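You operate a simulated robot arm through the tools that you are given. There is no shell and no other tool. Be economical: measure what you need, move in short steps, check, and stop when the job is done.

The job below is to be done with a simulated two-armed robot. You get a single attempt, and the scene is never put back.

Task
Take the small bin labelled "rejects" from the fourth shelf from the bottom of the narrow rack and put it on the lower deck of the trolley. Push the right drawer of the right bench shut. Push the left drawer of the right bench shut. Take the big grey cap and put it on the bottom shelf of the left rack. Put two of the white tubs from the green table on the top deck of the trolley. Fetch the green block and set it in the foam nest on the trolley. The order is free.

It is judged by the outcome, as a careful person would: the job done as asked, and still so three seconds after it is handed in. It fails if anything else is knocked over, pushed out of place, dropped, spilled or broken. A push-on lid holds only when it is set on centred and level and pressed home; a screw cap is set on level and turned clockwise until tight.

Robot
Two 7-joint arms with two-finger parallel grippers on one trunk, on a base that drives. Base frame: it is fixed to the floor where the robot stands at the start and does not move with it; the origin is under the middle of the robot, x ahead of it, y to its left, z up. Lengths are in m, angles in degrees, forces in N, time in s.
The left shoulder is at the start at [0.062, 0.196, 1.206], the right one opposite. With the tool pointing down near the work surface each hand reaches from about 0.1 to 0.68 m from the robot's upright axis, wherever it stands, measured 20 degrees to its own side. Places, roughly: big grey cap (4x4x2 cm) [0.5, -1.6, 0.8]; bottom shelf of the left rack [-0.7, -3.1, 0.3]; foam nest on the trolley [-1.8, -1.2, 0.8]; green block [-0.25, -3, 1]; left drawer of the right bench [-2.9, 2, 0.6]; lower deck of the trolley [-1.5, -1.2, 0.3]; right drawer of the right bench [-2.9, 2.6, 0.6]; small bin [0.75, -0.25, 1.25]; top deck of the trolley [-1.3, -1.2, 0.8]; white tub [0.5, -1.75, 0.75]. Payload 1.57 kg a hand.
The tool frame of a hand sits at the grasp point between the pads (the TCP): z along the fingers, y along the line on which they close. The tips reach 0.03 m beyond it. Largest opening 0.11 m; finger width 0.024, thickness 0.012; the body of the gripper, 0.048 by 0.112 m, starts 0.078 m behind the TCP.
Orientation is told as [roll, pitch, yaw] about the base's x, y, z axes, in that order, counted from this pose: with the fingers straight down and closing along the base's y, the tool's x points along the base's -x, its y along +y and its z along -z.

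Tools
- The arms move only by the tool servo_tool. It takes "left_plan", "right_plan" or both (then of equal length, played together; a hand with none holds still); each is a list of rows, each a list of 6 numbers: the shift along the base's x, y, z in m, then the turn, a rotation vector about the base's x, y, z in rad. In form: [[tx, ty, tz, rx, ry, rz], ...]. A call has 1 to 12 rows; each row is the pose to reach, as a shift and turn from the pose commanded when the call began. "left_grip" and "right_grip" are, for a hand that has rows, the opening, from 0 (shut) to 1 (fully open), set as the call begins (left out, the last holds). A row lasts 0.2 s, in which the tool goes at most 0.05 m and 8.6 degrees; a call with a longer step from one row to the next is refused whole, and so is a gripper value outside its range. A pose out of reach is approached as far as the arm can. The call stops where the force on the tool passes 40 N (or 10 N more than at its start, if that is more) or the arm is blocked; 0.2 s more then pass. Each finger travels about 0.072 m/s and halts on what it meets, pressing with about 21 N; the grip force reading is that of the motor and also rises with nothing between the fingers. The clock runs only during rows and for 0.2 s after the last one: add rows that repeat a pose to give the fingers time. The reply holds the time, the measured pose of the TCP, the force on the tool along the base axes, the opening and the grip force, in the units named above and with some noise, with the torque about the TCP (base axes, N m) and any sound that the robot's microphone picked up.
- Cameras (640 x 400 px; columns grow to the right, rows downward): "scene" is now at [0.1077, -0.0373, 1.7997]; the picture's right is [-0.43, -0.90, -0.00], its down [-0.62, 0.30, -0.72] and it looks along [0.65, -0.31, -0.69] (base axes); focal length 282 px, centre (320, 200). "left" rides on the left gripper at [0.07, -0.016, -0.141] in its tool frame; the picture's right is [0.23, 0.97, 0.00], its down [-0.85, 0.20, -0.48] and it looks along [-0.47, 0.11, 0.88] (tool axes); focal length 222 px, centre (320, 200). "right" rides on the right gripper at [0.07, 0.016, -0.141] in its tool frame; the picture's right is [-0.23, 0.97, 0.00], its down [-0.86, -0.20, -0.48] and it looks along [-0.47, -0.11, 0.88] (tool axes); focal length 222 px, centre (320, 200). There is no depth. A picture from a camera that has moved, and an enlarged one, comes with that camera's place and axes in the base frame and with its lens.
- get_image(camera): a new picture of that camera. The clock stands still meanwhile.
- move_column(by): slides the trunk up (or, below 0, down) by that many m; the arms and the scene camera ride with it, the base frame stays. It gives what a move gives, with no picture.
- steer(legs): drives the robot by 1 to 6 legs, each [ahead, left, turn to the left] in m, m and degrees, along the robot's own axes; the way and the turn of a leg run together, so that a leg with both is an arc; at most 1.5 m and 180 degrees a leg. The arms and the cameras ride along, it lands a little off, and it stops where it bumps. It gives what a move gives.
- aim_head(pan, tilt): turns the head with the scene camera to pan (to the left, within 86 degrees either way) and tilt (down, from -29 to 69), counted from straight ahead of the robot. It gives what a move gives.
- zoom(camera, box): a new picture of the part [left, top, right, bottom] of that camera's present view, enlarged. The clock stands still meanwhile.
- close_job(): hands the job in; it is judged then, once.

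Work in short steps. Places have to be worked out from the pictures, the camera data and where the tool is seen: move nearer, look again, correct. Check each grasp and each placing, and mend what went wrong. You have 186 turns and 154 pictures in all, those below and enlarged ones among them. Open the grippers and draw the arms clear of the work before you hand the job in, unless the task says otherwise; then end with one line.

The tools are called after "Call:" as a command line: name --argument value ..., lists and objects as JSON in quotes. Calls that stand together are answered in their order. servo_tool: Moves the arms, as the interface text tells. Its arguments: {"type":"object","properties":{"left_plan":{"type":"array"},"left_grip":{"type":"number"},"right_plan":{"type":"array"},"right_grip":{"type":"number"}},"required":[]} The other tools are called the same way: move_column (by) slides the trunk up or down; steer (legs) drives the base; aim_head (pan, tilt) turns the head that bears the scene camera; get_image (camera) takes a picture; zoom (camera, box) takes an enlarged picture of a part of a camera's view; close_job () hands the job in.

At the start:

```text
time_s: 0.0
left_tcp_pos: [0.3797, 0.0263, 1.5185]
left_orientation: [0.2, 0.2, 0.1]
left_contact_force: [0.1, 0.7, 0.7]
left_torque: [0.01, 0.0, 0.0]
left_width: 0.11
left_finger_force: 0.0
right_tcp_pos: [0.4033, -0.3426, 1.4475]
right_orientation: [0.0, -0.1, -0.1]
right_contact_force: [0.1, 0.4, 0.2]
right_torque: [0.03, 0.0, -0.01]
right_width: 0.1101
right_finger_force: 0.0
trunk travel left (down, up): [-0.802, 0.188]
robot x, y, heading: [0.0008, -0.0026, 0.1]
head pan, tilt: [-25.4, 43.5]
```

scene: 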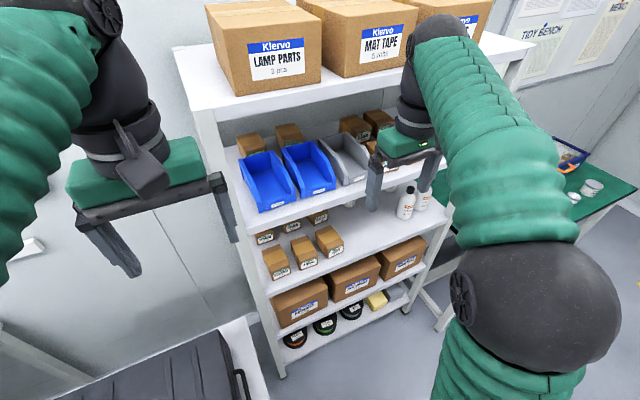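
right: 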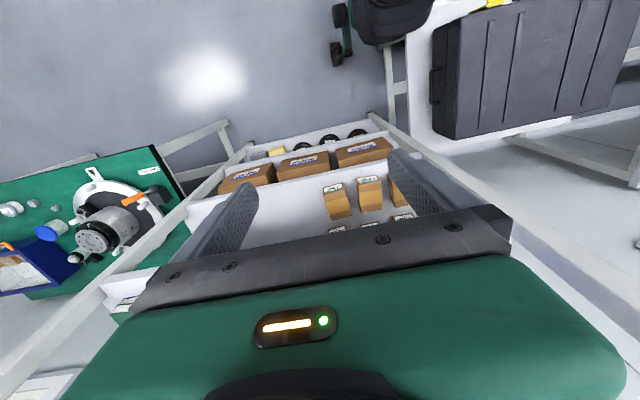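
left: 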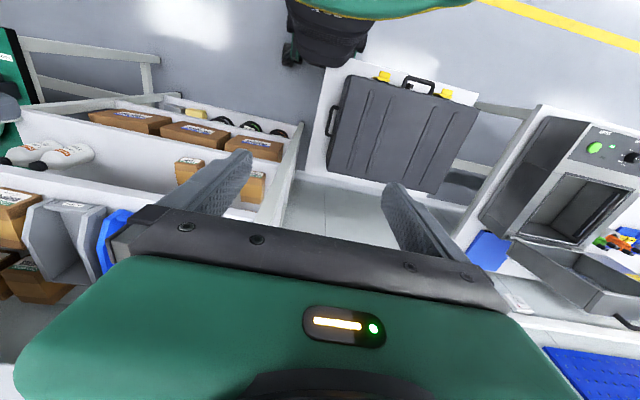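

The rack ahead holds small bins on an upper shelf. I zoom in to read labels.

Call:
zoom --camera "scene" --box '[220, 110, 460, 260]'

Call:
aim_head --pan -70 --tilt 25

Call:
get_image --camera "scene"

```text
2.67 times, centred on (340, 185) of scene
camera zoom: at [0.1077, -0.0373, 1.7997], right [-0.43, -0.9, 0.0], down [-0.62, 0.3, -0.72], along [0.65, -0.31, -0.69], focal length 751 px, centre (267, 240)
```

zoom: 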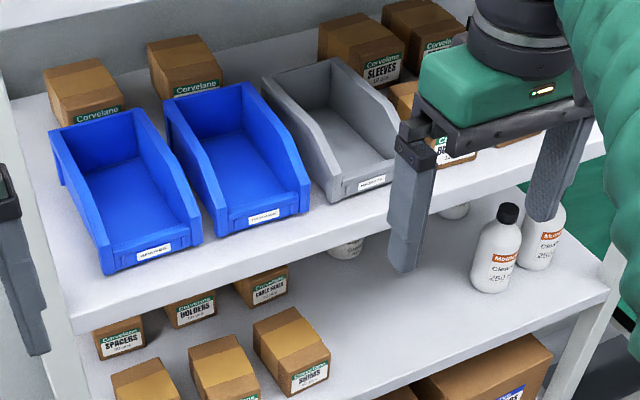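

```text
time_s: 1.1
left_tcp_pos: [0.3798, 0.0272, 1.5193]
left_orientation: [-0.1, 0.0, 0.0]
left_contact_force: [-0.1, -0.4, 0.5]
left_torque: [0.0, 0.02, -0.01]
left_width: 0.11
left_finger_force: 0.1
right_tcp_pos: [0.4029, -0.3434, 1.4476]
right_orientation: [0.1, 0.0, 0.0]
right_contact_force: [-0.4, 0.3, -0.3]
right_torque: [0.04, 0.01, 0.01]
right_width: 0.1099
right_finger_force: 0.0
trunk travel left (down, up): [-0.802, 0.188]
robot x, y, heading: [-0.0011, -0.0007, -0.1]
head pan, tilt: [-70.0, 25.0]
```

```text
149 pictures are left
camera scene: at [0.0648, -0.0886, 1.8281], right [-0.94, -0.34, 0.0], down [-0.15, 0.4, -0.91], along [0.31, -0.85, -0.42], focal length 282 px, centre (320, 200)
```

scene: 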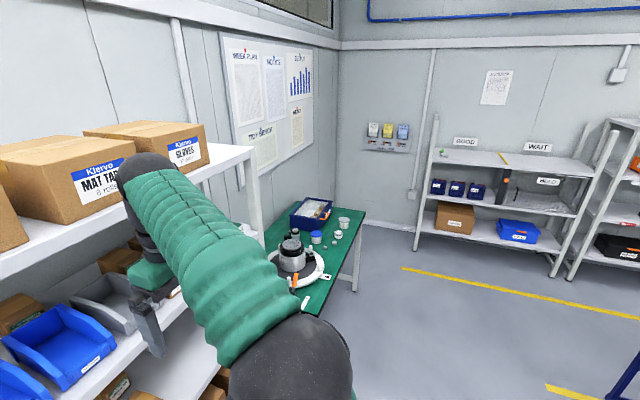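

I need to read the bin labels; aim the head straight at the bins and zoom, and continue looking around.

Call:
aim_head --pan -15 --tilt 40

Call:
get_image --camera "scene"

Call:
zoom --camera "scene" --box '[260, 150, 420, 250]'

Call:
zoom --camera "left" --box '[0, 130, 160, 290]'

```text
time_s: 2.4
left_tcp_pos: [0.3794, 0.0263, 1.5197]
left_orientation: [0.0, 0.0, 0.1]
left_contact_force: [-0.8, 0.0, 0.6]
left_torque: [0.01, -0.03, -0.01]
left_width: 0.1101
left_finger_force: 0.1
right_tcp_pos: [0.402, -0.3435, 1.4502]
right_orientation: [0.2, 0.0, -0.1]
right_contact_force: [0.4, 0.2, -0.3]
right_torque: [0.04, 0.0, 0.02]
right_width: 0.11
right_finger_force: 0.3
trunk travel left (down, up): [-0.802, 0.188]
robot x, y, heading: [-0.0009, 0.0016, 0.2]
head pan, tilt: [-15.0, 40.0]
```

```text
148 pictures are left
camera scene: at [0.1153, -0.024, 1.8048], right [-0.26, -0.97, 0.0], down [-0.62, 0.17, -0.77], along [0.74, -0.2, -0.64], focal length 282 px, centre (320, 200)
```

scene: 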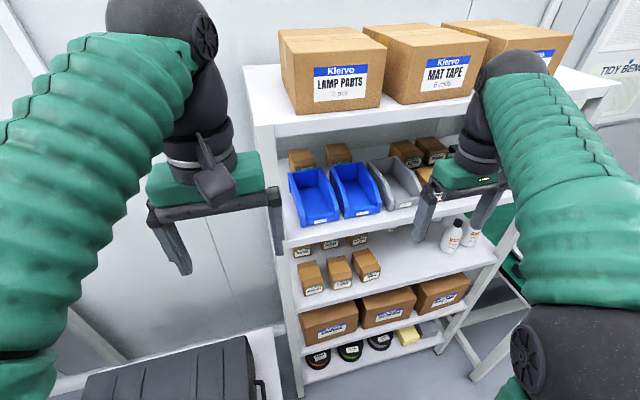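

```text
4.00 times, centred on (340, 200) of scene
camera zoom: at [0.1153, -0.024, 1.8048], right [-0.26, -0.97, 0.0], down [-0.62, 0.17, -0.77], along [0.74, -0.2, -0.64], focal length 1126 px, centre (240, 200)
```

zoom: 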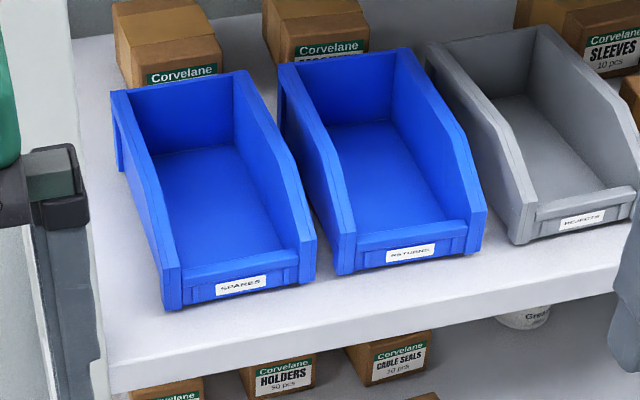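

```text
2.50 times, centred on (80, 210) of left
camera zoom: at [0.3094, 0.01, 1.6613], right [-0.23, 0.97, 0.0], down [0.86, 0.2, 0.48], along [0.47, 0.11, -0.88], focal length 555 px, centre (920, 175)
```

zoom: 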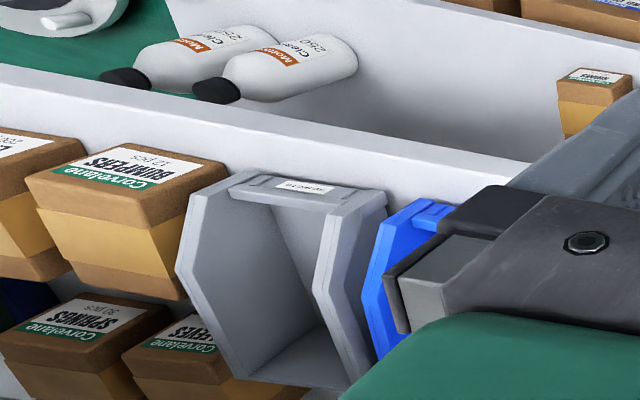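

Grey bin is "REJECTS", triangulated front ≈ (0.65,-0.43), base z≈1.24. I tilt the right hand forward to view it from the front.

Call:
servo_tool --right_plan '[[0, -0.02, 0, 0, -0.14, 0], [0, -0.04, 0, 0, -0.28, 0], [0, -0.06, 0, 0, -0.42, 0], [0, -0.08, 0, 0, -0.56, 0], [0, -0.09, 0, 0, -0.7, 0], [0, -0.09, 0, 0, -0.75, 0], [0, -0.09, 0, 0, -0.75, 0]]' --right_grip 1

Call:
get_image --camera "right"

Call:
get_image --camera "scene"

```text
time_s: 4.0
left_tcp_pos: [0.3808, 0.0264, 1.5177]
left_orientation: [0.1, 0.0, -0.1]
left_contact_force: [0.0, 0.7, 1.1]
left_torque: [0.03, 0.02, 0.01]
left_width: 0.1101
left_finger_force: 0.0
right_tcp_pos: [0.4029, -0.4343, 1.4479]
right_orientation: [0.1, -43.1, -0.1]
right_contact_force: [0.2, 0.3, 0.4]
right_torque: [-0.01, 0.02, -0.04]
right_width: 0.1101
right_finger_force: 0.1
trunk travel left (down, up): [-0.802, 0.188]
robot x, y, heading: [0.0007, 0.0004, 0.0]
head pan, tilt: [-15.0, 40.0]
```

```text
145 pictures are left
camera right: at [0.2554, -0.4184, 1.5044], right [0.17, 0.97, 0.16], down [0.3, -0.2, 0.93], along [0.94, -0.11, -0.32], focal length 222 px, centre (320, 200)
```

right: 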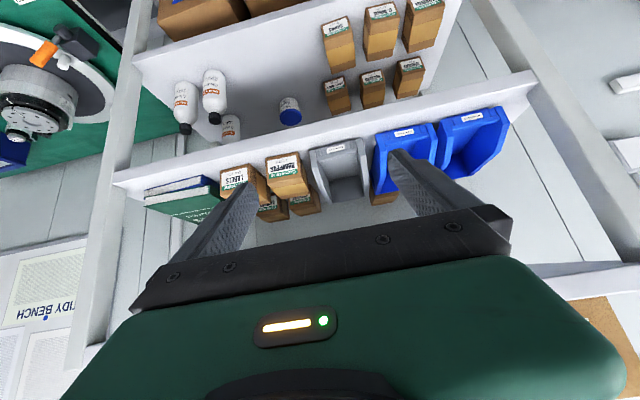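

```text
144 pictures are left
camera scene: at [0.1158, -0.0241, 1.8048], right [-0.26, -0.97, 0.0], down [-0.62, 0.17, -0.76], along [0.74, -0.2, -0.64], focal length 282 px, centre (320, 200)
```

scene: 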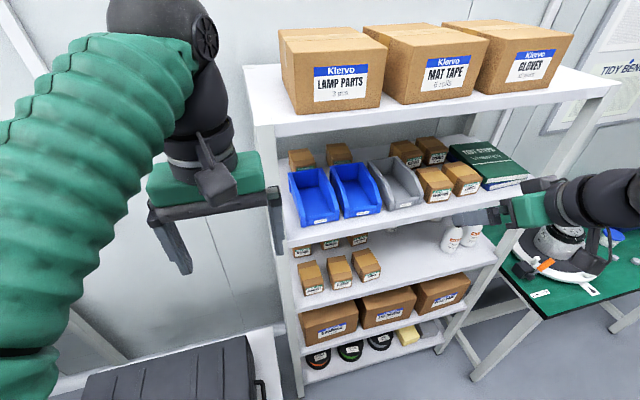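

Clear view now; zooming on the bin from both cameras to measure.

Call:
zoom --camera "right" --box '[260, 110, 420, 210]'

Call:
zoom --camera "scene" --box '[330, 140, 458, 220]'

```text
4.00 times, centred on (340, 160) of right
camera zoom: at [0.2554, -0.4184, 1.5044], right [0.17, 0.97, 0.16], down [0.3, -0.2, 0.93], along [0.94, -0.11, -0.32], focal length 888 px, centre (240, 360)
```

zoom: 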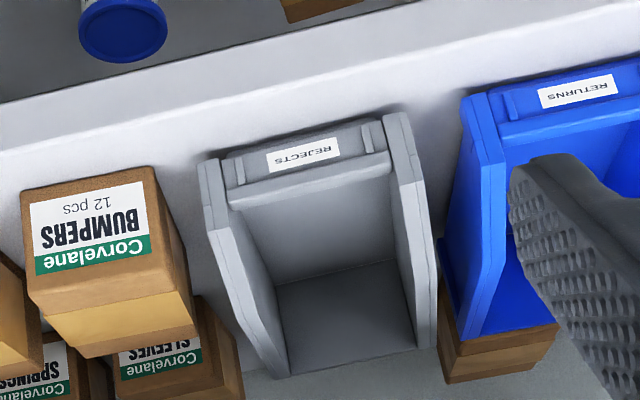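

```text
5.00 times, centred on (394, 180) of scene
camera zoom: at [0.1158, -0.0241, 1.8048], right [-0.26, -0.97, 0.0], down [-0.62, 0.17, -0.76], along [0.74, -0.2, -0.64], focal length 1408 px, centre (-50, 300)
```

zoom: 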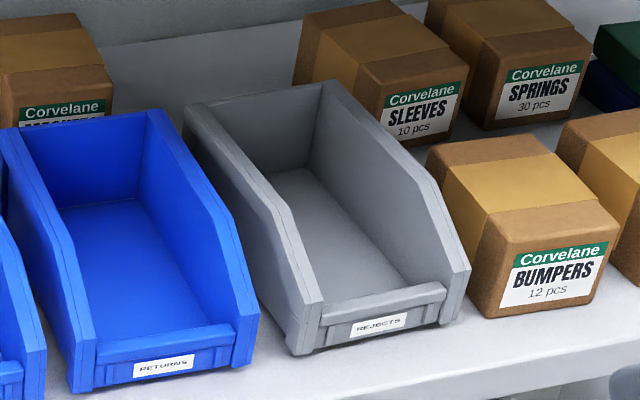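

Bin: x 0.63–0.81, y −0.365…−0.467, top z≈1.335; side gaps ~3 cm. I'll pinch its left (y+) wall: narrow the gripper to ~0.03 and go to a pre-pose above the wall's front.

Call:
servo_tool --right_plan '[[0.04, 0.012, 0, 0, 0, 0], [0.08, 0.024, 0, 0, 0, 0], [0.12, 0.036, -0.01, 0, 0, 0], [0.16, 0.048, -0.02, 0, 0, 0], [0.2, 0.06, -0.025, 0, 0, 0], [0.23, 0.062, -0.03, 0, 0, 0], [0.23, 0.062, -0.03, 0, 0, 0]]' --right_grip 0.3

Call:
get_image --camera "right"

Call:
zoom --camera "scene" --box '[330, 140, 458, 220]'

```text
time_s: 5.6
left_tcp_pos: [0.3786, 0.0255, 1.519]
left_orientation: [0.1, -0.2, -0.1]
left_contact_force: [-0.2, 0.6, 1.3]
left_torque: [-0.02, -0.03, -0.01]
left_width: 0.11
left_finger_force: 0.1
right_tcp_pos: [0.6308, -0.3729, 1.4187]
right_orientation: [0.2, -43.0, -0.1]
right_contact_force: [-0.5, -0.8, 0.3]
right_torque: [-0.01, -0.01, 0.0]
right_width: 0.033
right_finger_force: 0.0
trunk travel left (down, up): [-0.802, 0.188]
robot x, y, heading: [-0.0023, -0.0, 0.0]
head pan, tilt: [-15.0, 40.0]
```

```text
141 pictures are left
camera right: at [0.4833, -0.3568, 1.4734], right [0.17, 0.97, 0.16], down [0.3, -0.2, 0.93], along [0.94, -0.11, -0.32], focal length 222 px, centre (320, 200)
```

right: 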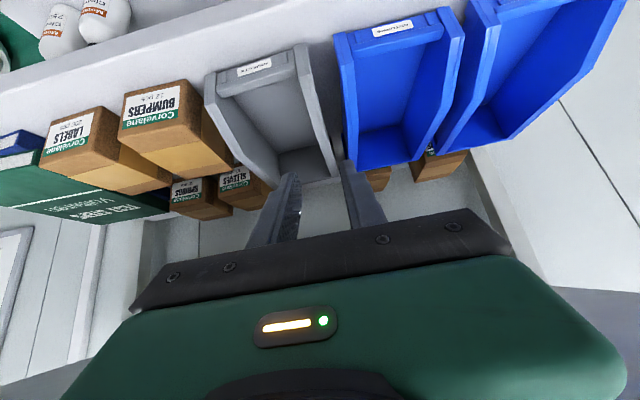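

```text
5.00 times, centred on (394, 180) of scene
camera zoom: at [0.115, -0.0247, 1.8048], right [-0.26, -0.97, 0.0], down [-0.62, 0.17, -0.77], along [0.74, -0.2, -0.64], focal length 1408 px, centre (-50, 300)
```

zoom: 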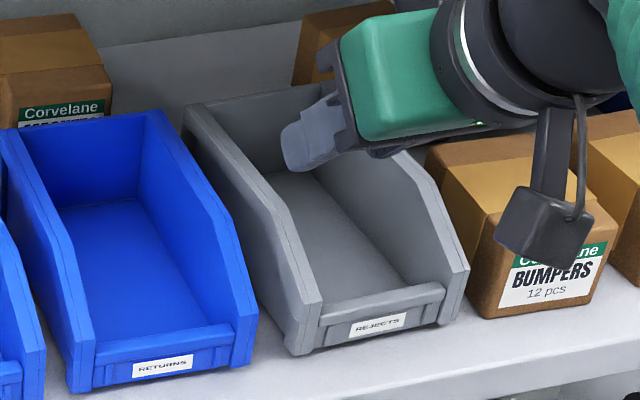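

Alignment agrees (wall centre y≈−0.369). Descend along the finger direction, straddling the wall.

Call:
servo_tool --right_plan '[[0.03, 0.003, -0.02, 0, 0, 0], [0.06, 0.003, -0.045, 0, 0, 0], [0.08, 0.003, -0.07, 0, 0, 0], [0.1, 0.003, -0.095, 0, 0, 0], [0.1, 0.003, -0.095, 0, 0, 0]]'

Call:
get_image --camera "right"

Call:
zoom --camera "scene" --box '[330, 140, 458, 220]'

```text
time_s: 6.8
left_tcp_pos: [0.3829, 0.0259, 1.5172]
left_orientation: [0.1, 0.2, 0.0]
left_contact_force: [0.6, -0.8, -0.7]
left_torque: [0.0, 0.04, -0.04]
left_width: 0.11
left_finger_force: 0.0
right_tcp_pos: [0.7338, -0.3671, 1.3188]
right_orientation: [0.2, -42.6, -0.1]
right_contact_force: [0.3, -0.9, 1.7]
right_torque: [0.03, 0.0, 0.01]
right_width: 0.032
right_finger_force: 0.0
trunk travel left (down, up): [-0.802, 0.188]
robot x, y, heading: [-0.0012, 0.0023, -0.1]
head pan, tilt: [-15.0, 40.0]
```

```text
139 pictures are left
camera right: at [0.5867, -0.3523, 1.3755], right [0.17, 0.97, 0.16], down [0.31, -0.2, 0.93], along [0.94, -0.11, -0.33], focal length 222 px, centre (320, 200)
```

right: 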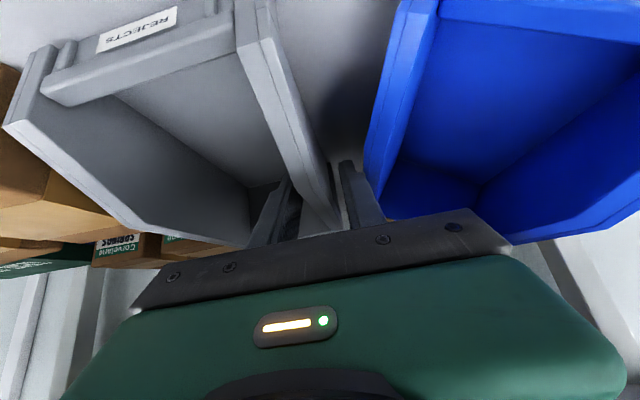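

```text
5.00 times, centred on (394, 180) of scene
camera zoom: at [0.1181, -0.0253, 1.8043], right [-0.26, -0.97, 0.0], down [-0.62, 0.17, -0.76], along [0.74, -0.2, -0.65], focal length 1408 px, centre (-50, 300)
```

zoom: 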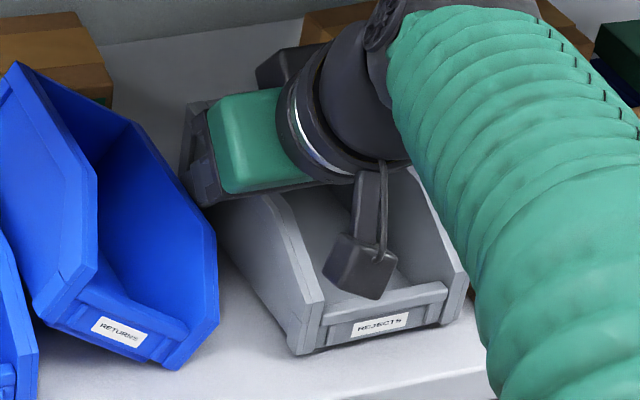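

The Returns bin got tilted by the gripper body/finger. I back out slowly along the same path so it can settle back.

Call:
servo_tool --right_plan '[[-0.01, 0, 0.012, 0, 0, 0], [-0.02, 0, 0.025, 0, 0, 0], [-0.03, -0.001, 0.037, 0, 0, 0], [-0.04, -0.003, 0.05, 0, 0, 0], [-0.055, -0.003, 0.062, 0, 0, 0], [-0.07, -0.003, 0.075, 0, 0, 0], [-0.07, -0.003, 0.075, 0, 0, 0]]'

Call:
get_image --camera "right"

Call:
zoom --camera "scene" --box '[266, 140, 426, 240]'

```text
time_s: 8.4
left_tcp_pos: [0.381, 0.0258, 1.5165]
left_orientation: [0.0, 0.1, 0.0]
left_contact_force: [-0.6, 0.4, 0.1]
left_torque: [-0.02, -0.01, -0.04]
left_width: 0.1099
left_finger_force: 0.0
right_tcp_pos: [0.6634, -0.3728, 1.3971]
right_orientation: [0.1, -42.8, -0.1]
right_contact_force: [0.0, 0.1, 0.2]
right_torque: [-0.01, 0.02, 0.0]
right_width: 0.0329
right_finger_force: 0.1
trunk travel left (down, up): [-0.802, 0.188]
robot x, y, heading: [0.002, 0.0019, 0.2]
head pan, tilt: [-15.0, 40.0]
```

```text
137 pictures are left
camera right: at [0.5154, -0.356, 1.4537], right [0.17, 0.97, 0.16], down [0.3, -0.2, 0.93], along [0.94, -0.11, -0.33], focal length 222 px, centre (320, 200)
```

right: 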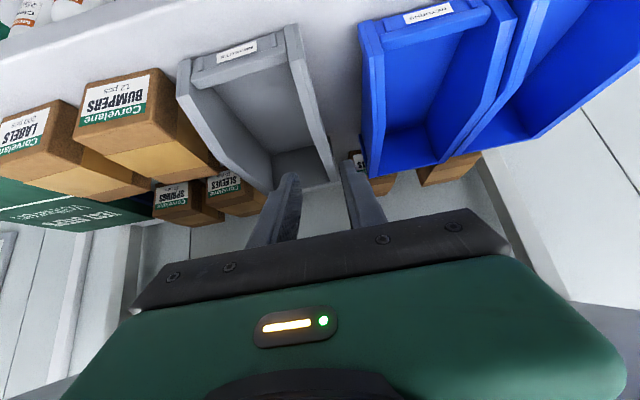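

```text
4.00 times, centred on (346, 190) of scene
camera zoom: at [0.1176, -0.0242, 1.8046], right [-0.26, -0.97, 0.0], down [-0.62, 0.17, -0.76], along [0.74, -0.2, -0.65], focal length 1126 px, centre (216, 240)
```

zoom: 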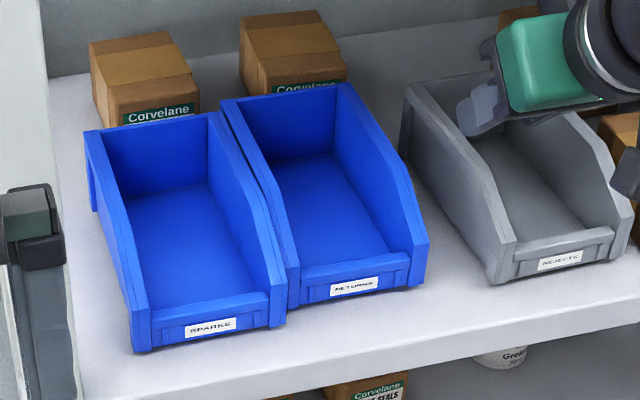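

Returns settled upright but about 2 cm toward Spares; I'll restore it after taking the grey bin. Walls are taller than thought (~1.36), so I grasp higher: TCP z≈1.34.

Call:
servo_tool --right_plan '[[0.02, 0.001, -0.015, 0, 0, 0], [0.04, 0.001, -0.03, 0, 0, 0], [0.055, 0.001, -0.045, 0, 0, 0], [0.067, 0.001, -0.055, 0, 0, 0], [0.067, 0.001, -0.055, 0, 0, 0]]'

Call:
get_image --camera "right"

Call:
zoom --camera "scene" --box '[266, 140, 426, 240]'

```text
time_s: 9.6
left_tcp_pos: [0.3807, 0.026, 1.5188]
left_orientation: [0.0, 0.0, 0.0]
left_contact_force: [0.4, 0.2, 0.2]
left_torque: [0.0, 0.0, -0.01]
left_width: 0.1099
left_finger_force: 0.1
right_tcp_pos: [0.7302, -0.3698, 1.3425]
right_orientation: [0.0, -42.9, -0.1]
right_contact_force: [0.3, -0.1, -0.1]
right_torque: [-0.02, 0.03, 0.01]
right_width: 0.0333
right_finger_force: 0.0
trunk travel left (down, up): [-0.802, 0.188]
robot x, y, heading: [-0.0034, -0.0014, 0.3]
head pan, tilt: [-15.0, 40.0]
```

```text
135 pictures are left
camera right: at [0.5823, -0.3553, 1.3986], right [0.17, 0.97, 0.16], down [0.3, -0.2, 0.93], along [0.94, -0.11, -0.33], focal length 222 px, centre (320, 200)
```

right: 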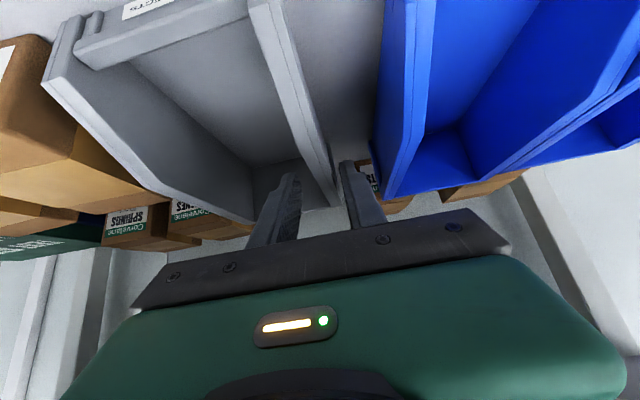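

```text
4.00 times, centred on (346, 190) of scene
camera zoom: at [0.117, -0.0244, 1.8047], right [-0.26, -0.97, 0.0], down [-0.62, 0.17, -0.76], along [0.74, -0.2, -0.64], focal length 1126 px, centre (216, 240)
```

zoom: 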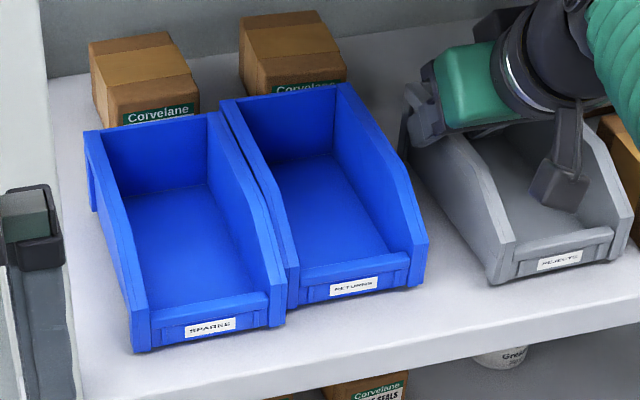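

Wall is between the fingers and nothing was touched. Close, then lift slightly.

Call:
servo_tool --right_plan '[[0, 0, 0, 0, 0, 0], [0, 0, 0, 0, 0, 0], [0, 0, 0, 0, 0, 0], [0, 0, 0.01, 0, 0, 0], [0, 0, 0.025, 0, 0, 0], [0, 0, 0.04, 0, 0, 0], [0, 0, 0.04, 0, 0, 0]]' --right_grip 0

Call:
get_image --camera "scene"

```text
time_s: 11.4
left_tcp_pos: [0.3727, 0.0255, 1.5226]
left_orientation: [0.1, -0.2, -0.1]
left_contact_force: [1.0, -0.1, -0.2]
left_torque: [0.01, -0.02, 0.02]
left_width: 0.1098
left_finger_force: 0.1
right_tcp_pos: [0.7177, -0.3692, 1.3532]
right_orientation: [1.6, -39.5, -1.0]
right_contact_force: [4.1, -1.7, 10.9]
right_torque: [-0.19, -0.46, -0.02]
right_width: 0.0118
right_finger_force: 20.5
trunk travel left (down, up): [-0.802, 0.188]
robot x, y, heading: [-0.0042, 0.0017, 0.1]
head pan, tilt: [-15.0, 40.0]
stopped in row 7 (right hand): the arm was blocked; the commanded pose is now the measured one
```

```text
133 pictures are left
camera scene: at [0.1076, -0.0242, 1.8072], right [-0.26, -0.97, 0.0], down [-0.62, 0.17, -0.77], along [0.74, -0.2, -0.64], focal length 282 px, centre (320, 200)
```

scene: 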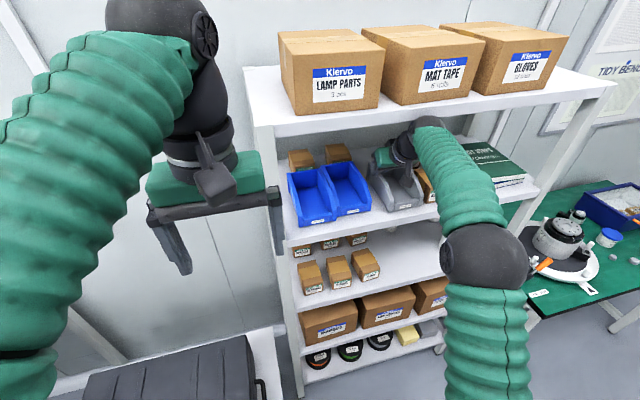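

Arm is blocked when lifting – likely the wrist near the top-shelf edge. Let me look closer.

Call:
zoom --camera "scene" --box '[340, 90, 500, 230]'

Call:
get_image --camera "right"

```text
2.86 times, centred on (420, 160) of scene
camera zoom: at [0.1076, -0.0242, 1.8072], right [-0.26, -0.97, 0.0], down [-0.62, 0.17, -0.77], along [0.74, -0.2, -0.64], focal length 805 px, centre (34, 314)
```

zoom: 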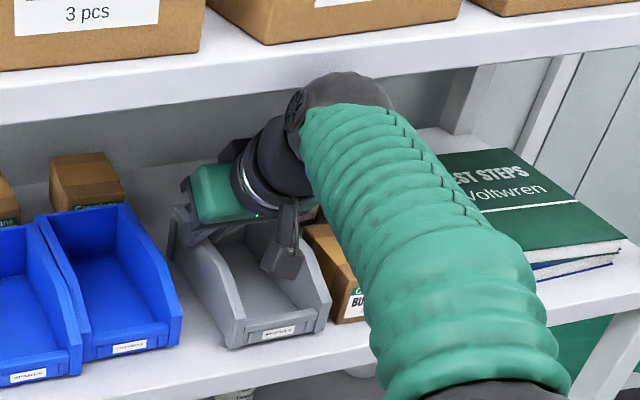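

```text
131 pictures are left
camera right: at [0.5742, -0.3544, 1.4178], right [0.17, 0.97, 0.17], down [0.35, -0.22, 0.91], along [0.92, -0.1, -0.38], focal length 222 px, centre (320, 200)
```

right: 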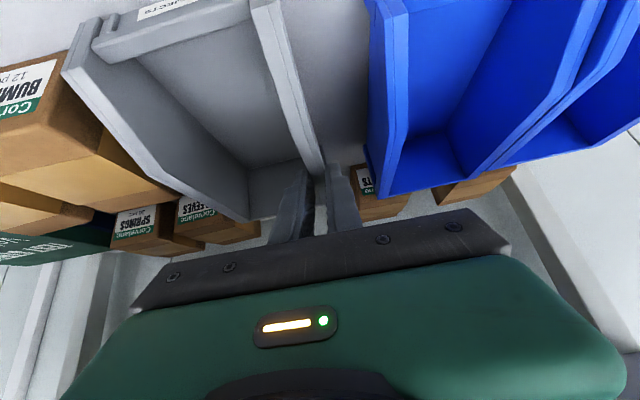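

The wrist touched the shelf above; the bin is up ~1 cm. Lower 4 mm to release contact and pull straight back out.

Call:
servo_tool --right_plan '[[0, 0, -0.004, 0, 0, 0], [-0.03, 0, -0.004, 0, 0, 0], [-0.06, 0, -0.004, 0, 0, 0], [-0.09, 0, -0.004, 0, 0, 0], [-0.12, 0, 0.0, 0, 0, 0], [-0.15, 0, 0.0, 0, 0, 0], [-0.18, 0, 0.01, 0, 0, 0], [-0.21, 0, 0.02, 0, 0, 0], [-0.24, 0, 0.03, 0, 0, 0], [-0.27, 0, 0.03, 0, 0, 0]]'

Call:
get_image --camera "scene"

```text
time_s: 13.6
left_tcp_pos: [0.3755, 0.0264, 1.5215]
left_orientation: [0.1, 0.0, 0.0]
left_contact_force: [0.2, 0.6, 0.1]
left_torque: [0.03, -0.02, 0.01]
left_width: 0.1101
left_finger_force: 0.0
right_tcp_pos: [0.4513, -0.3664, 1.3853]
right_orientation: [1.3, -40.2, -1.0]
right_contact_force: [0.3, -0.4, -1.5]
right_torque: [0.05, 0.0, 0.04]
right_width: 0.0112
right_finger_force: 21.0
trunk travel left (down, up): [-0.802, 0.188]
robot x, y, heading: [-0.0016, -0.0007, -0.3]
head pan, tilt: [-15.0, 40.0]
```

```text
130 pictures are left
camera scene: at [0.1107, -0.0235, 1.8051], right [-0.26, -0.97, 0.0], down [-0.62, 0.17, -0.77], along [0.74, -0.2, -0.64], focal length 282 px, centre (320, 200)
```

scene: 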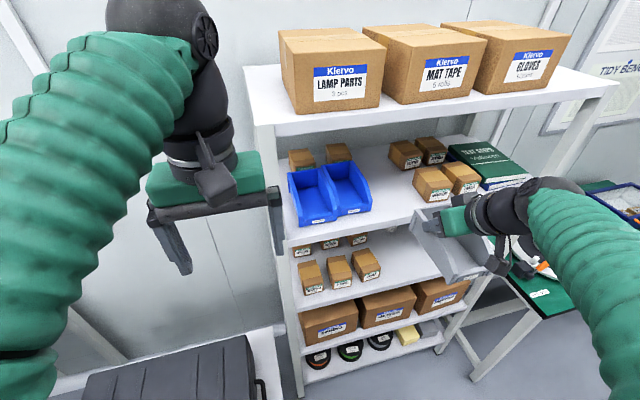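

Bin is out and held. The Returns bin is off by about (+0.01, +0.024). I move the right hand aside and pitch the left hand to go nudge Returns back.

Call:
servo_tool --right_plan '[[-0.01, -0.045, 0, 0, 0, 0], [-0.02, -0.09, 0, 0, 0, 0], [-0.03, -0.135, 0, 0, 0, 0], [-0.04, -0.18, 0, 0, 0, 0], [-0.05, -0.22, 0, 0, 0, 0], [-0.05, -0.25, 0, 0, 0, 0], [-0.05, -0.25, 0, 0, 0, 0], [-0.05, -0.25, 0, 0, 0, 0], [-0.05, -0.25, 0, 0, 0, 0]]' --left_plan '[[0, 0, 0, 0, -0.14, 0], [0, 0, 0, 0, -0.28, 0], [0, -0.045, -0.02, 0, -0.42, 0], [0, -0.09, -0.04, 0, -0.56, 0], [0.01, -0.135, -0.06, 0, -0.7, 0], [0.02, -0.18, -0.07, 0, -0.75, 0], [0.05, -0.22, -0.075, 0, -0.75, 0], [0.08, -0.26, -0.08, 0, -0.75, 0], [0.12, -0.29, -0.08, 0, -0.75, 0]]' --left_grip 0.3

Call:
servo_tool --left_plan '[[0.025, -0.015, 0, 0, 0, 0], [0.06, -0.033, 0, 0, 0, 0], [0.095, -0.05, -0.0, 0, 0, 0], [0.095, -0.05, -0.0, 0, 0, 0]]'

Call:
get_image --camera "left"

Call:
get_image --camera "scene"

```text
refused: row 5 steps farther than a row can; nothing moved
```

```text
time_s: 14.6
left_tcp_pos: [0.4325, -0.0018, 1.4977]
left_orientation: [0.0, -0.1, 0.1]
left_contact_force: [0.2, 0.6, 0.6]
left_torque: [0.0, -0.02, 0.0]
left_width: 0.1102
left_finger_force: 0.1
left hand out of reach, approached as far as the arm can: row 1, 2, 3, 4
right_tcp_pos: [0.454, -0.3672, 1.3843]
right_orientation: [1.3, -40.0, -0.7]
right_contact_force: [0.2, 0.3, -1.4]
right_torque: [0.03, 0.01, -0.01]
right_width: 0.0114
right_finger_force: 21.3
trunk travel left (down, up): [-0.802, 0.188]
robot x, y, heading: [0.0011, 0.0011, 0.2]
head pan, tilt: [-15.0, 40.0]
```

```text
129 pictures are left
camera left: at [0.3624, -0.0183, 1.64], right [-0.23, 0.97, 0.0], down [0.85, 0.2, 0.48], along [0.47, 0.11, -0.88], focal length 222 px, centre (320, 200)
```

left: 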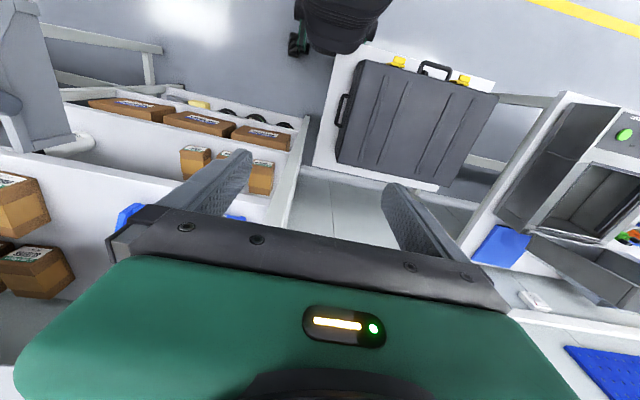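

```text
128 pictures are left
camera scene: at [0.1153, -0.0232, 1.8047], right [-0.26, -0.97, 0.0], down [-0.62, 0.17, -0.76], along [0.74, -0.2, -0.64], focal length 282 px, centre (320, 200)
```

scene: 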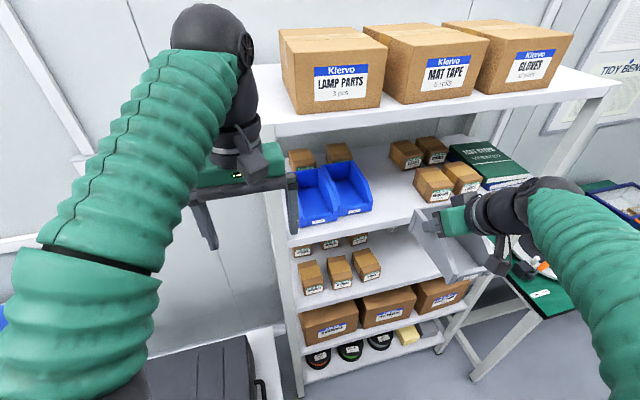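

The first was refused (step size); the left hand is now at (0.43, 0, 1.50). Retry with smaller steps.

Call:
servo_tool --right_plan '[[-0.01, -0.035, 0, 0, 0, 0], [-0.02, -0.07, 0, 0, 0, 0], [-0.03, -0.105, 0, 0, 0, 0], [-0.04, -0.14, 0, 0, 0, 0], [-0.05, -0.18, 0, 0, 0, 0], [-0.05, -0.22, 0, 0, 0, 0], [-0.05, -0.26, 0, 0, 0, 0], [-0.05, -0.26, 0, 0, 0, 0]]' --left_plan '[[-0.03, 0, -0.01, 0, -0.12, 0], [-0.05, 0, -0.02, 0, -0.24, 0], [-0.05, 0, -0.03, 0, -0.36, 0], [-0.05, 0, -0.04, 0, -0.48, 0], [-0.05, 0, -0.05, 0, -0.6, 0], [-0.05, -0.03, -0.06, 0, -0.72, 0], [-0.04, -0.07, -0.065, 0, -0.75, 0], [-0.03, -0.11, -0.065, 0, -0.75, 0]]' --left_grip 0.3

Call:
servo_tool --left_plan '[[0.02, -0.035, 0, 0, 0, 0], [0.04, -0.07, 0, 0, 0, 0], [0.06, -0.11, 0, 0, 0, 0], [0.09, -0.14, 0, 0, 0, 0], [0.12, -0.17, 0, 0, 0, 0], [0.16, -0.2, 0.0, 0, 0, 0], [0.19, -0.208, 0.0, 0, 0, 0], [0.19, -0.208, 0.0, 0, 0, 0]]'

Call:
get_image --camera "left"

Call:
get_image --camera "scene"

```text
time_s: 16.4
left_tcp_pos: [0.4043, -0.1181, 1.4321]
left_orientation: [0.3, -42.9, -0.1]
left_contact_force: [-0.1, -1.0, 0.2]
left_torque: [-0.01, 0.02, -0.03]
left_width: 0.033
left_finger_force: 0.1
right_tcp_pos: [0.4066, -0.6321, 1.3815]
right_orientation: [1.7, -40.0, -0.8]
right_contact_force: [0.4, 1.0, -1.5]
right_torque: [0.06, -0.02, -0.02]
right_width: 0.0112
right_finger_force: 20.8
trunk travel left (down, up): [-0.802, 0.188]
robot x, y, heading: [-0.004, -0.0017, -0.2]
head pan, tilt: [-15.0, 40.0]
```

```text
time_s: 17.4
left_tcp_pos: [0.4815, -0.17, 1.5889]
left_orientation: [-18.8, -51.0, 18.2]
left_contact_force: [-0.8, 1.0, 0.4]
left_torque: [-0.03, 0.01, -0.04]
left_width: 0.0332
left_finger_force: 0.1
left hand out of reach, approached as far as the arm can: row 5
right_tcp_pos: [0.3982, -0.6156, 1.3904]
right_orientation: [0.7, -40.3, -0.4]
right_contact_force: [-0.1, -0.4, -0.5]
right_torque: [0.02, 0.02, -0.02]
right_width: 0.0112
right_finger_force: 21.0
trunk travel left (down, up): [-0.802, 0.188]
robot x, y, heading: [0.002, 0.0006, 0.3]
head pan, tilt: [-15.0, 40.0]
stopped in row 5 (left hand): the arm was blocked; the commanded pose is now the measured one
```

```text
127 pictures are left
camera left: at [0.3275, -0.1888, 1.6231], right [-0.19, 0.91, -0.37], down [0.12, 0.4, 0.91], along [0.97, 0.13, -0.18], focal length 222 px, centre (320, 200)
```

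left: 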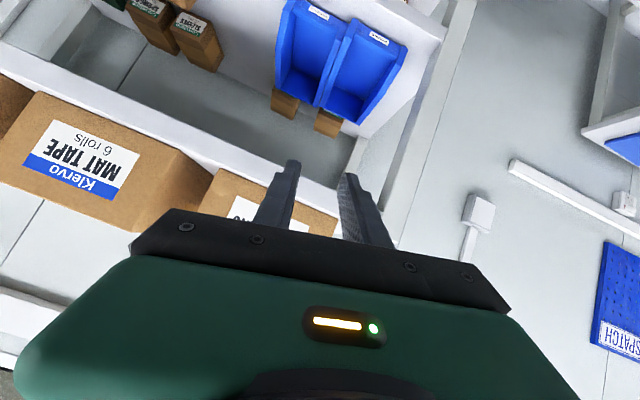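

```text
126 pictures are left
camera scene: at [0.1096, -0.0234, 1.8043], right [-0.26, -0.97, 0.0], down [-0.62, 0.17, -0.77], along [0.74, -0.2, -0.64], focal length 282 px, centre (320, 200)
```

scene: 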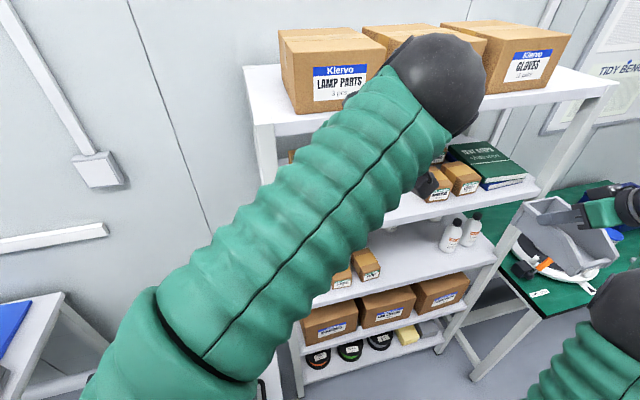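

The left arm reaches poorly across. I retract it, then strafe right 0.3 m so Returns lies ahead of the left shoulder.

Call:
servo_tool --left_plan '[[-0.03, 0.03, -0.01, 0, 0, 0], [-0.06, 0.06, -0.02, 0, 0, 0], [-0.09, 0.09, -0.03, 0, 0, 0], [-0.11, 0.12, -0.05, 0, 0, 0], [-0.11, 0.16, -0.07, 0, 0, 0], [-0.11, 0.2, -0.09, 0, 0, 0], [-0.11, 0.24, -0.11, 0, 0, 0], [-0.11, 0.27, -0.13, 0, 0, 0], [-0.11, 0.27, -0.15, 0, 0, 0]]'

Call:
get_image --camera "scene"

```text
time_s: 19.4
left_tcp_pos: [0.3952, -0.0263, 1.4804]
left_orientation: [-18.4, -50.8, 17.7]
left_contact_force: [-0.1, -0.6, -0.1]
left_torque: [0.0, -0.03, -0.02]
left_width: 0.033
left_finger_force: 0.0
left hand out of reach, approached as far as the arm can: row 5, 6, 7, 8, 9
right_tcp_pos: [0.402, -0.6195, 1.3897]
right_orientation: [0.8, -40.0, -0.4]
right_contact_force: [-0.8, 0.3, -1.3]
right_torque: [0.07, -0.02, -0.02]
right_width: 0.0111
right_finger_force: 20.7
trunk travel left (down, up): [-0.802, 0.188]
robot x, y, heading: [-0.0002, -0.0023, -0.1]
head pan, tilt: [-15.0, 40.0]
```

```text
125 pictures are left
camera scene: at [0.115, -0.0184, 1.8049], right [-0.26, -0.97, 0.0], down [-0.62, 0.16, -0.77], along [0.74, -0.2, -0.64], focal length 282 px, centre (320, 200)
```

scene: 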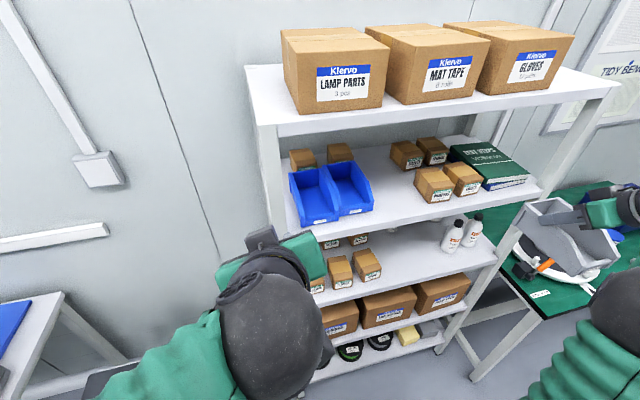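

I straighten the left hand's orientation in place, then strafe right.

Call:
servo_tool --left_plan '[[-0.02, 0.03, 0, 0.08, 0.05, -0.03], [-0.03, 0.06, 0, 0.16, 0.1, -0.07], [-0.03, 0.1, 0, 0.23, 0.14, -0.1], [-0.03, 0.14, 0, 0.23, 0.14, -0.1], [-0.03, 0.14, 0, 0.23, 0.14, -0.1]]'

Call:
steer --legs '[[0, -0.3, 0]]'

Call:
get_image --camera "scene"

```text
time_s: 20.6
left_tcp_pos: [0.4067, 0.0129, 1.4186]
left_orientation: [3.0, -44.4, -4.0]
left_contact_force: [0.1, -0.2, -0.1]
left_torque: [0.01, -0.01, 0.02]
left_width: 0.033
left_finger_force: 0.1
left hand out of reach, approached as far as the arm can: row 1, 2, 3, 4, 5
right_tcp_pos: [0.4021, -0.6277, 1.3864]
right_orientation: [1.2, -40.0, -0.8]
right_contact_force: [-0.6, 0.0, -1.6]
right_torque: [0.08, -0.03, 0.02]
right_width: 0.0112
right_finger_force: 20.5
trunk travel left (down, up): [-0.802, 0.188]
robot x, y, heading: [-0.002, -0.0037, 0.1]
head pan, tilt: [-15.0, 40.0]
```

```text
time_s: 22.2
left_tcp_pos: [0.3761, -0.0327, 1.421]
left_orientation: [2.4, -44.8, 4.3]
left_contact_force: [-0.9, -0.4, 0.4]
left_torque: [-0.01, 0.03, 0.02]
left_width: 0.0326
left_finger_force: 0.1
right_tcp_pos: [0.4595, -0.6686, 1.3928]
right_orientation: [0.7, -40.4, 7.4]
right_contact_force: [-1.4, -0.5, 0.4]
right_torque: [0.04, 0.0, -0.03]
right_width: 0.011
right_finger_force: 21.6
trunk travel left (down, up): [-0.802, 0.188]
robot x, y, heading: [-0.0149, -0.1076, 7.8]
head pan, tilt: [-15.0, 40.0]
stopped in leg 1: the robot was blocked; the commanded pose is now the measured one
```

```text
124 pictures are left
camera scene: at [0.0905, -0.117, 1.8056], right [-0.13, -0.99, 0.0], down [-0.63, 0.08, -0.77], along [0.76, -0.1, -0.64], focal length 282 px, centre (320, 200)
```

scene: 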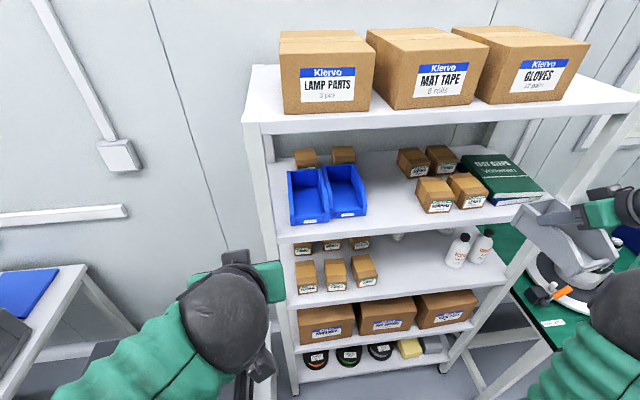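

The drive was blocked after 0.1 m with a twist. I look down on the right side to see what it met.

Call:
aim_head --pan -75 --tilt 55

Call:
get_image --camera "scene"

Call:
aim_head --pan 20 --tilt 55

Call:
get_image --camera "scene"

```text
time_s: 23.5
left_tcp_pos: [0.3849, -0.0383, 1.4194]
left_orientation: [2.9, -44.4, 4.0]
left_contact_force: [0.0, 0.2, -0.2]
left_torque: [-0.02, 0.01, 0.04]
left_width: 0.0331
left_finger_force: 0.0
right_tcp_pos: [0.4676, -0.674, 1.3853]
right_orientation: [1.3, -40.0, 7.1]
right_contact_force: [0.5, 0.1, -0.5]
right_torque: [0.07, 0.0, 0.02]
right_width: 0.0114
right_finger_force: 21.5
trunk travel left (down, up): [-0.802, 0.188]
robot x, y, heading: [-0.0157, -0.1102, 7.9]
head pan, tilt: [-75.0, 55.0]
```

```text
123 pictures are left
camera scene: at [0.0435, -0.1761, 1.7843], right [-0.92, -0.39, 0.0], down [-0.32, 0.76, -0.57], along [0.22, -0.53, -0.82], focal length 282 px, centre (320, 200)
```

scene: 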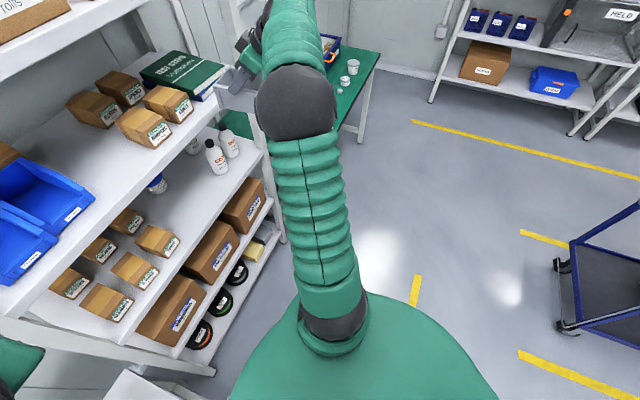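

```text
time_s: 25.2
left_tcp_pos: [0.3848, -0.0377, 1.4186]
left_orientation: [2.8, -44.3, 4.1]
left_contact_force: [0.3, -0.7, 0.7]
left_torque: [0.01, 0.05, 0.02]
left_width: 0.033
left_finger_force: 0.0
right_tcp_pos: [0.467, -0.6734, 1.3864]
right_orientation: [1.0, -40.0, 7.1]
right_contact_force: [-0.1, 0.4, -0.8]
right_torque: [0.05, 0.0, 0.0]
right_width: 0.0111
right_finger_force: 21.0
trunk travel left (down, up): [-0.802, 0.188]
robot x, y, heading: [-0.0125, -0.1116, 7.7]
head pan, tilt: [20.0, 55.0]
```

```text
122 pictures are left
camera scene: at [0.079, -0.0744, 1.7845], right [0.47, -0.89, 0.0], down [-0.73, -0.38, -0.57], along [0.51, 0.27, -0.82], focal length 282 px, centre (320, 200)
```

scene: 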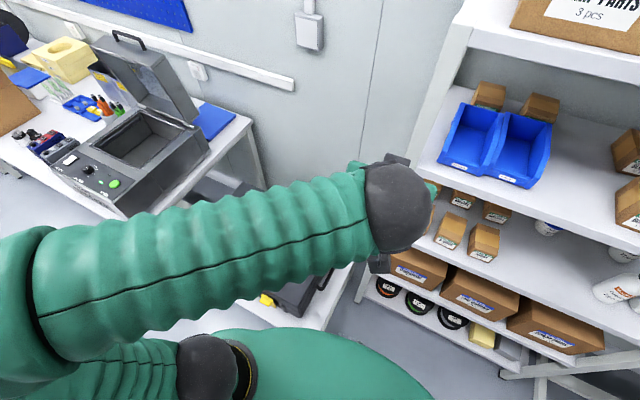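

Nothing obvious on the right; the front probably caught something low. I back off 0.15 m, square up, then strafe.

Call:
steer --legs '[[-0.15, 0, 0], [0, 0, -7.8], [0, -0.2, 0]]'

Call:
aim_head --pan 0 --tilt 50

Call:
get_image --camera "scene"

```text
time_s: 28.3
left_tcp_pos: [0.2458, -0.3031, 1.4186]
left_orientation: [2.4, -44.5, -3.3]
left_contact_force: [-0.6, -0.2, -0.7]
left_torque: [-0.04, 0.03, -0.01]
left_width: 0.0333
left_finger_force: 0.0
right_tcp_pos: [0.2414, -0.9438, 1.3901]
right_orientation: [0.6, -40.1, -0.3]
right_contact_force: [-0.9, -0.2, -0.4]
right_torque: [0.06, 0.02, 0.01]
right_width: 0.0112
right_finger_force: 21.6
trunk travel left (down, up): [-0.802, 0.188]
robot x, y, heading: [-0.1595, -0.33, -0.0]
head pan, tilt: [20.0, 55.0]
```

```text
time_s: 29.2
left_tcp_pos: [0.2464, -0.3047, 1.4178]
left_orientation: [2.5, -44.4, -3.3]
left_contact_force: [-0.1, 0.7, 0.4]
left_torque: [0.0, 0.0, -0.05]
left_width: 0.0333
left_finger_force: 0.1
right_tcp_pos: [0.2405, -0.9447, 1.3898]
right_orientation: [0.7, -40.0, -0.2]
right_contact_force: [0.1, 1.2, -0.6]
right_torque: [0.02, 0.0, -0.02]
right_width: 0.0112
right_finger_force: 20.7
trunk travel left (down, up): [-0.802, 0.188]
robot x, y, heading: [-0.1607, -0.329, 0.0]
head pan, tilt: [0.0, 50.0]
```

```text
121 pictures are left
camera scene: at [-0.0525, -0.319, 1.7906], right [0.0, -1.0, 0.01], down [-0.77, 0.0, -0.64], along [0.64, 0.0, -0.77], focal length 282 px, centre (320, 200)
```

scene: 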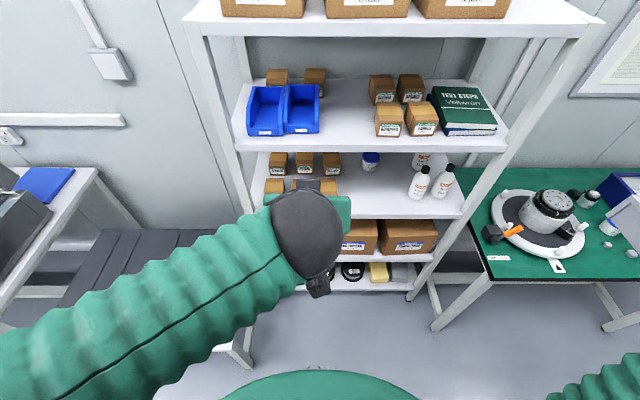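

Now Returns is ahead of the left arm. Drive ahead 0.12, and then bring the left hand to the pre-pose.

Call:
steer --legs '[[0.12, 0, 0]]'

Call:
servo_tool --left_plan '[[0.01, 0, 0.01, -0.03, 0, 0.05], [0.04, -0.01, 0.01, -0.04, 0.02, 0.06], [0.07, -0.015, 0.01, -0.04, 0.02, 0.06], [0.11, -0.015, 0.01, -0.04, 0.02, 0.06], [0.15, -0.015, 0.01, -0.04, 0.02, 0.06], [0.15, -0.015, 0.01, -0.04, 0.02, 0.06]]'

Call:
get_image --camera "scene"

Call:
get_image --camera "left"

```text
time_s: 30.4
left_tcp_pos: [0.3583, -0.3204, 1.421]
left_orientation: [3.4, -44.7, -4.1]
left_contact_force: [-0.4, -0.2, -0.9]
left_torque: [0.06, -0.05, 0.03]
left_width: 0.0331
left_finger_force: 0.2
right_tcp_pos: [0.3522, -0.9608, 1.3857]
right_orientation: [1.7, -40.2, -0.9]
right_contact_force: [-0.6, 0.4, -1.3]
right_torque: [0.07, -0.1, 0.02]
right_width: 0.0114
right_finger_force: 21.3
trunk travel left (down, up): [-0.802, 0.188]
robot x, y, heading: [-0.0427, -0.3295, -0.0]
head pan, tilt: [0.0, 50.0]
```

```text
time_s: 31.8
left_tcp_pos: [0.5148, -0.3232, 1.4296]
left_orientation: [-0.5, -43.3, 2.0]
left_contact_force: [-0.4, -0.3, -0.2]
left_torque: [-0.03, 0.01, -0.01]
left_width: 0.0329
left_finger_force: 0.1
right_tcp_pos: [0.3607, -0.9512, 1.3887]
right_orientation: [0.9, -40.1, -0.5]
right_contact_force: [-0.3, -0.2, -0.7]
right_torque: [0.05, 0.0, 0.0]
right_width: 0.0116
right_finger_force: 21.0
trunk travel left (down, up): [-0.802, 0.188]
robot x, y, heading: [-0.0432, -0.3296, -0.2]
head pan, tilt: [0.0, 50.0]
```

```text
120 pictures are left
camera scene: at [0.067, -0.3284, 1.7907], right [0.0, -1.0, 0.0], down [-0.77, 0.0, -0.64], along [0.64, 0.0, -0.77], focal length 282 px, centre (320, 200)
```

scene: 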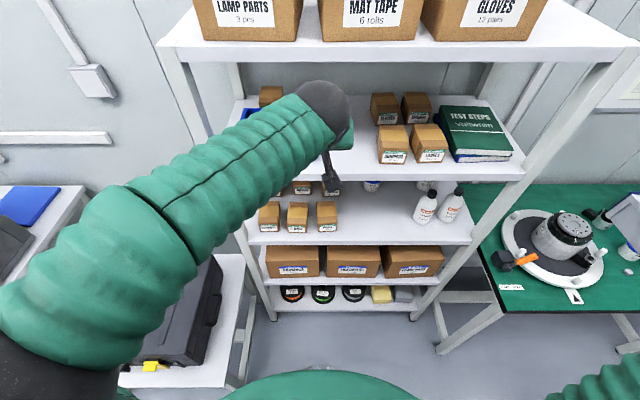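

```text
119 pictures are left
camera left: at [0.3673, -0.3438, 1.4854], right [-0.19, 0.97, -0.16], down [0.29, 0.21, 0.93], along [0.94, 0.14, -0.32], focal length 222 px, centre (320, 200)
```

left: 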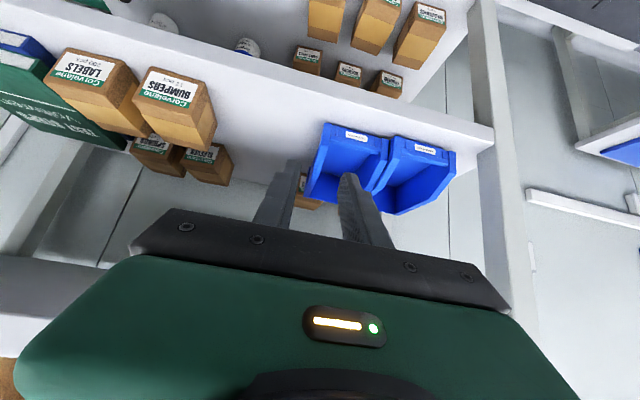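

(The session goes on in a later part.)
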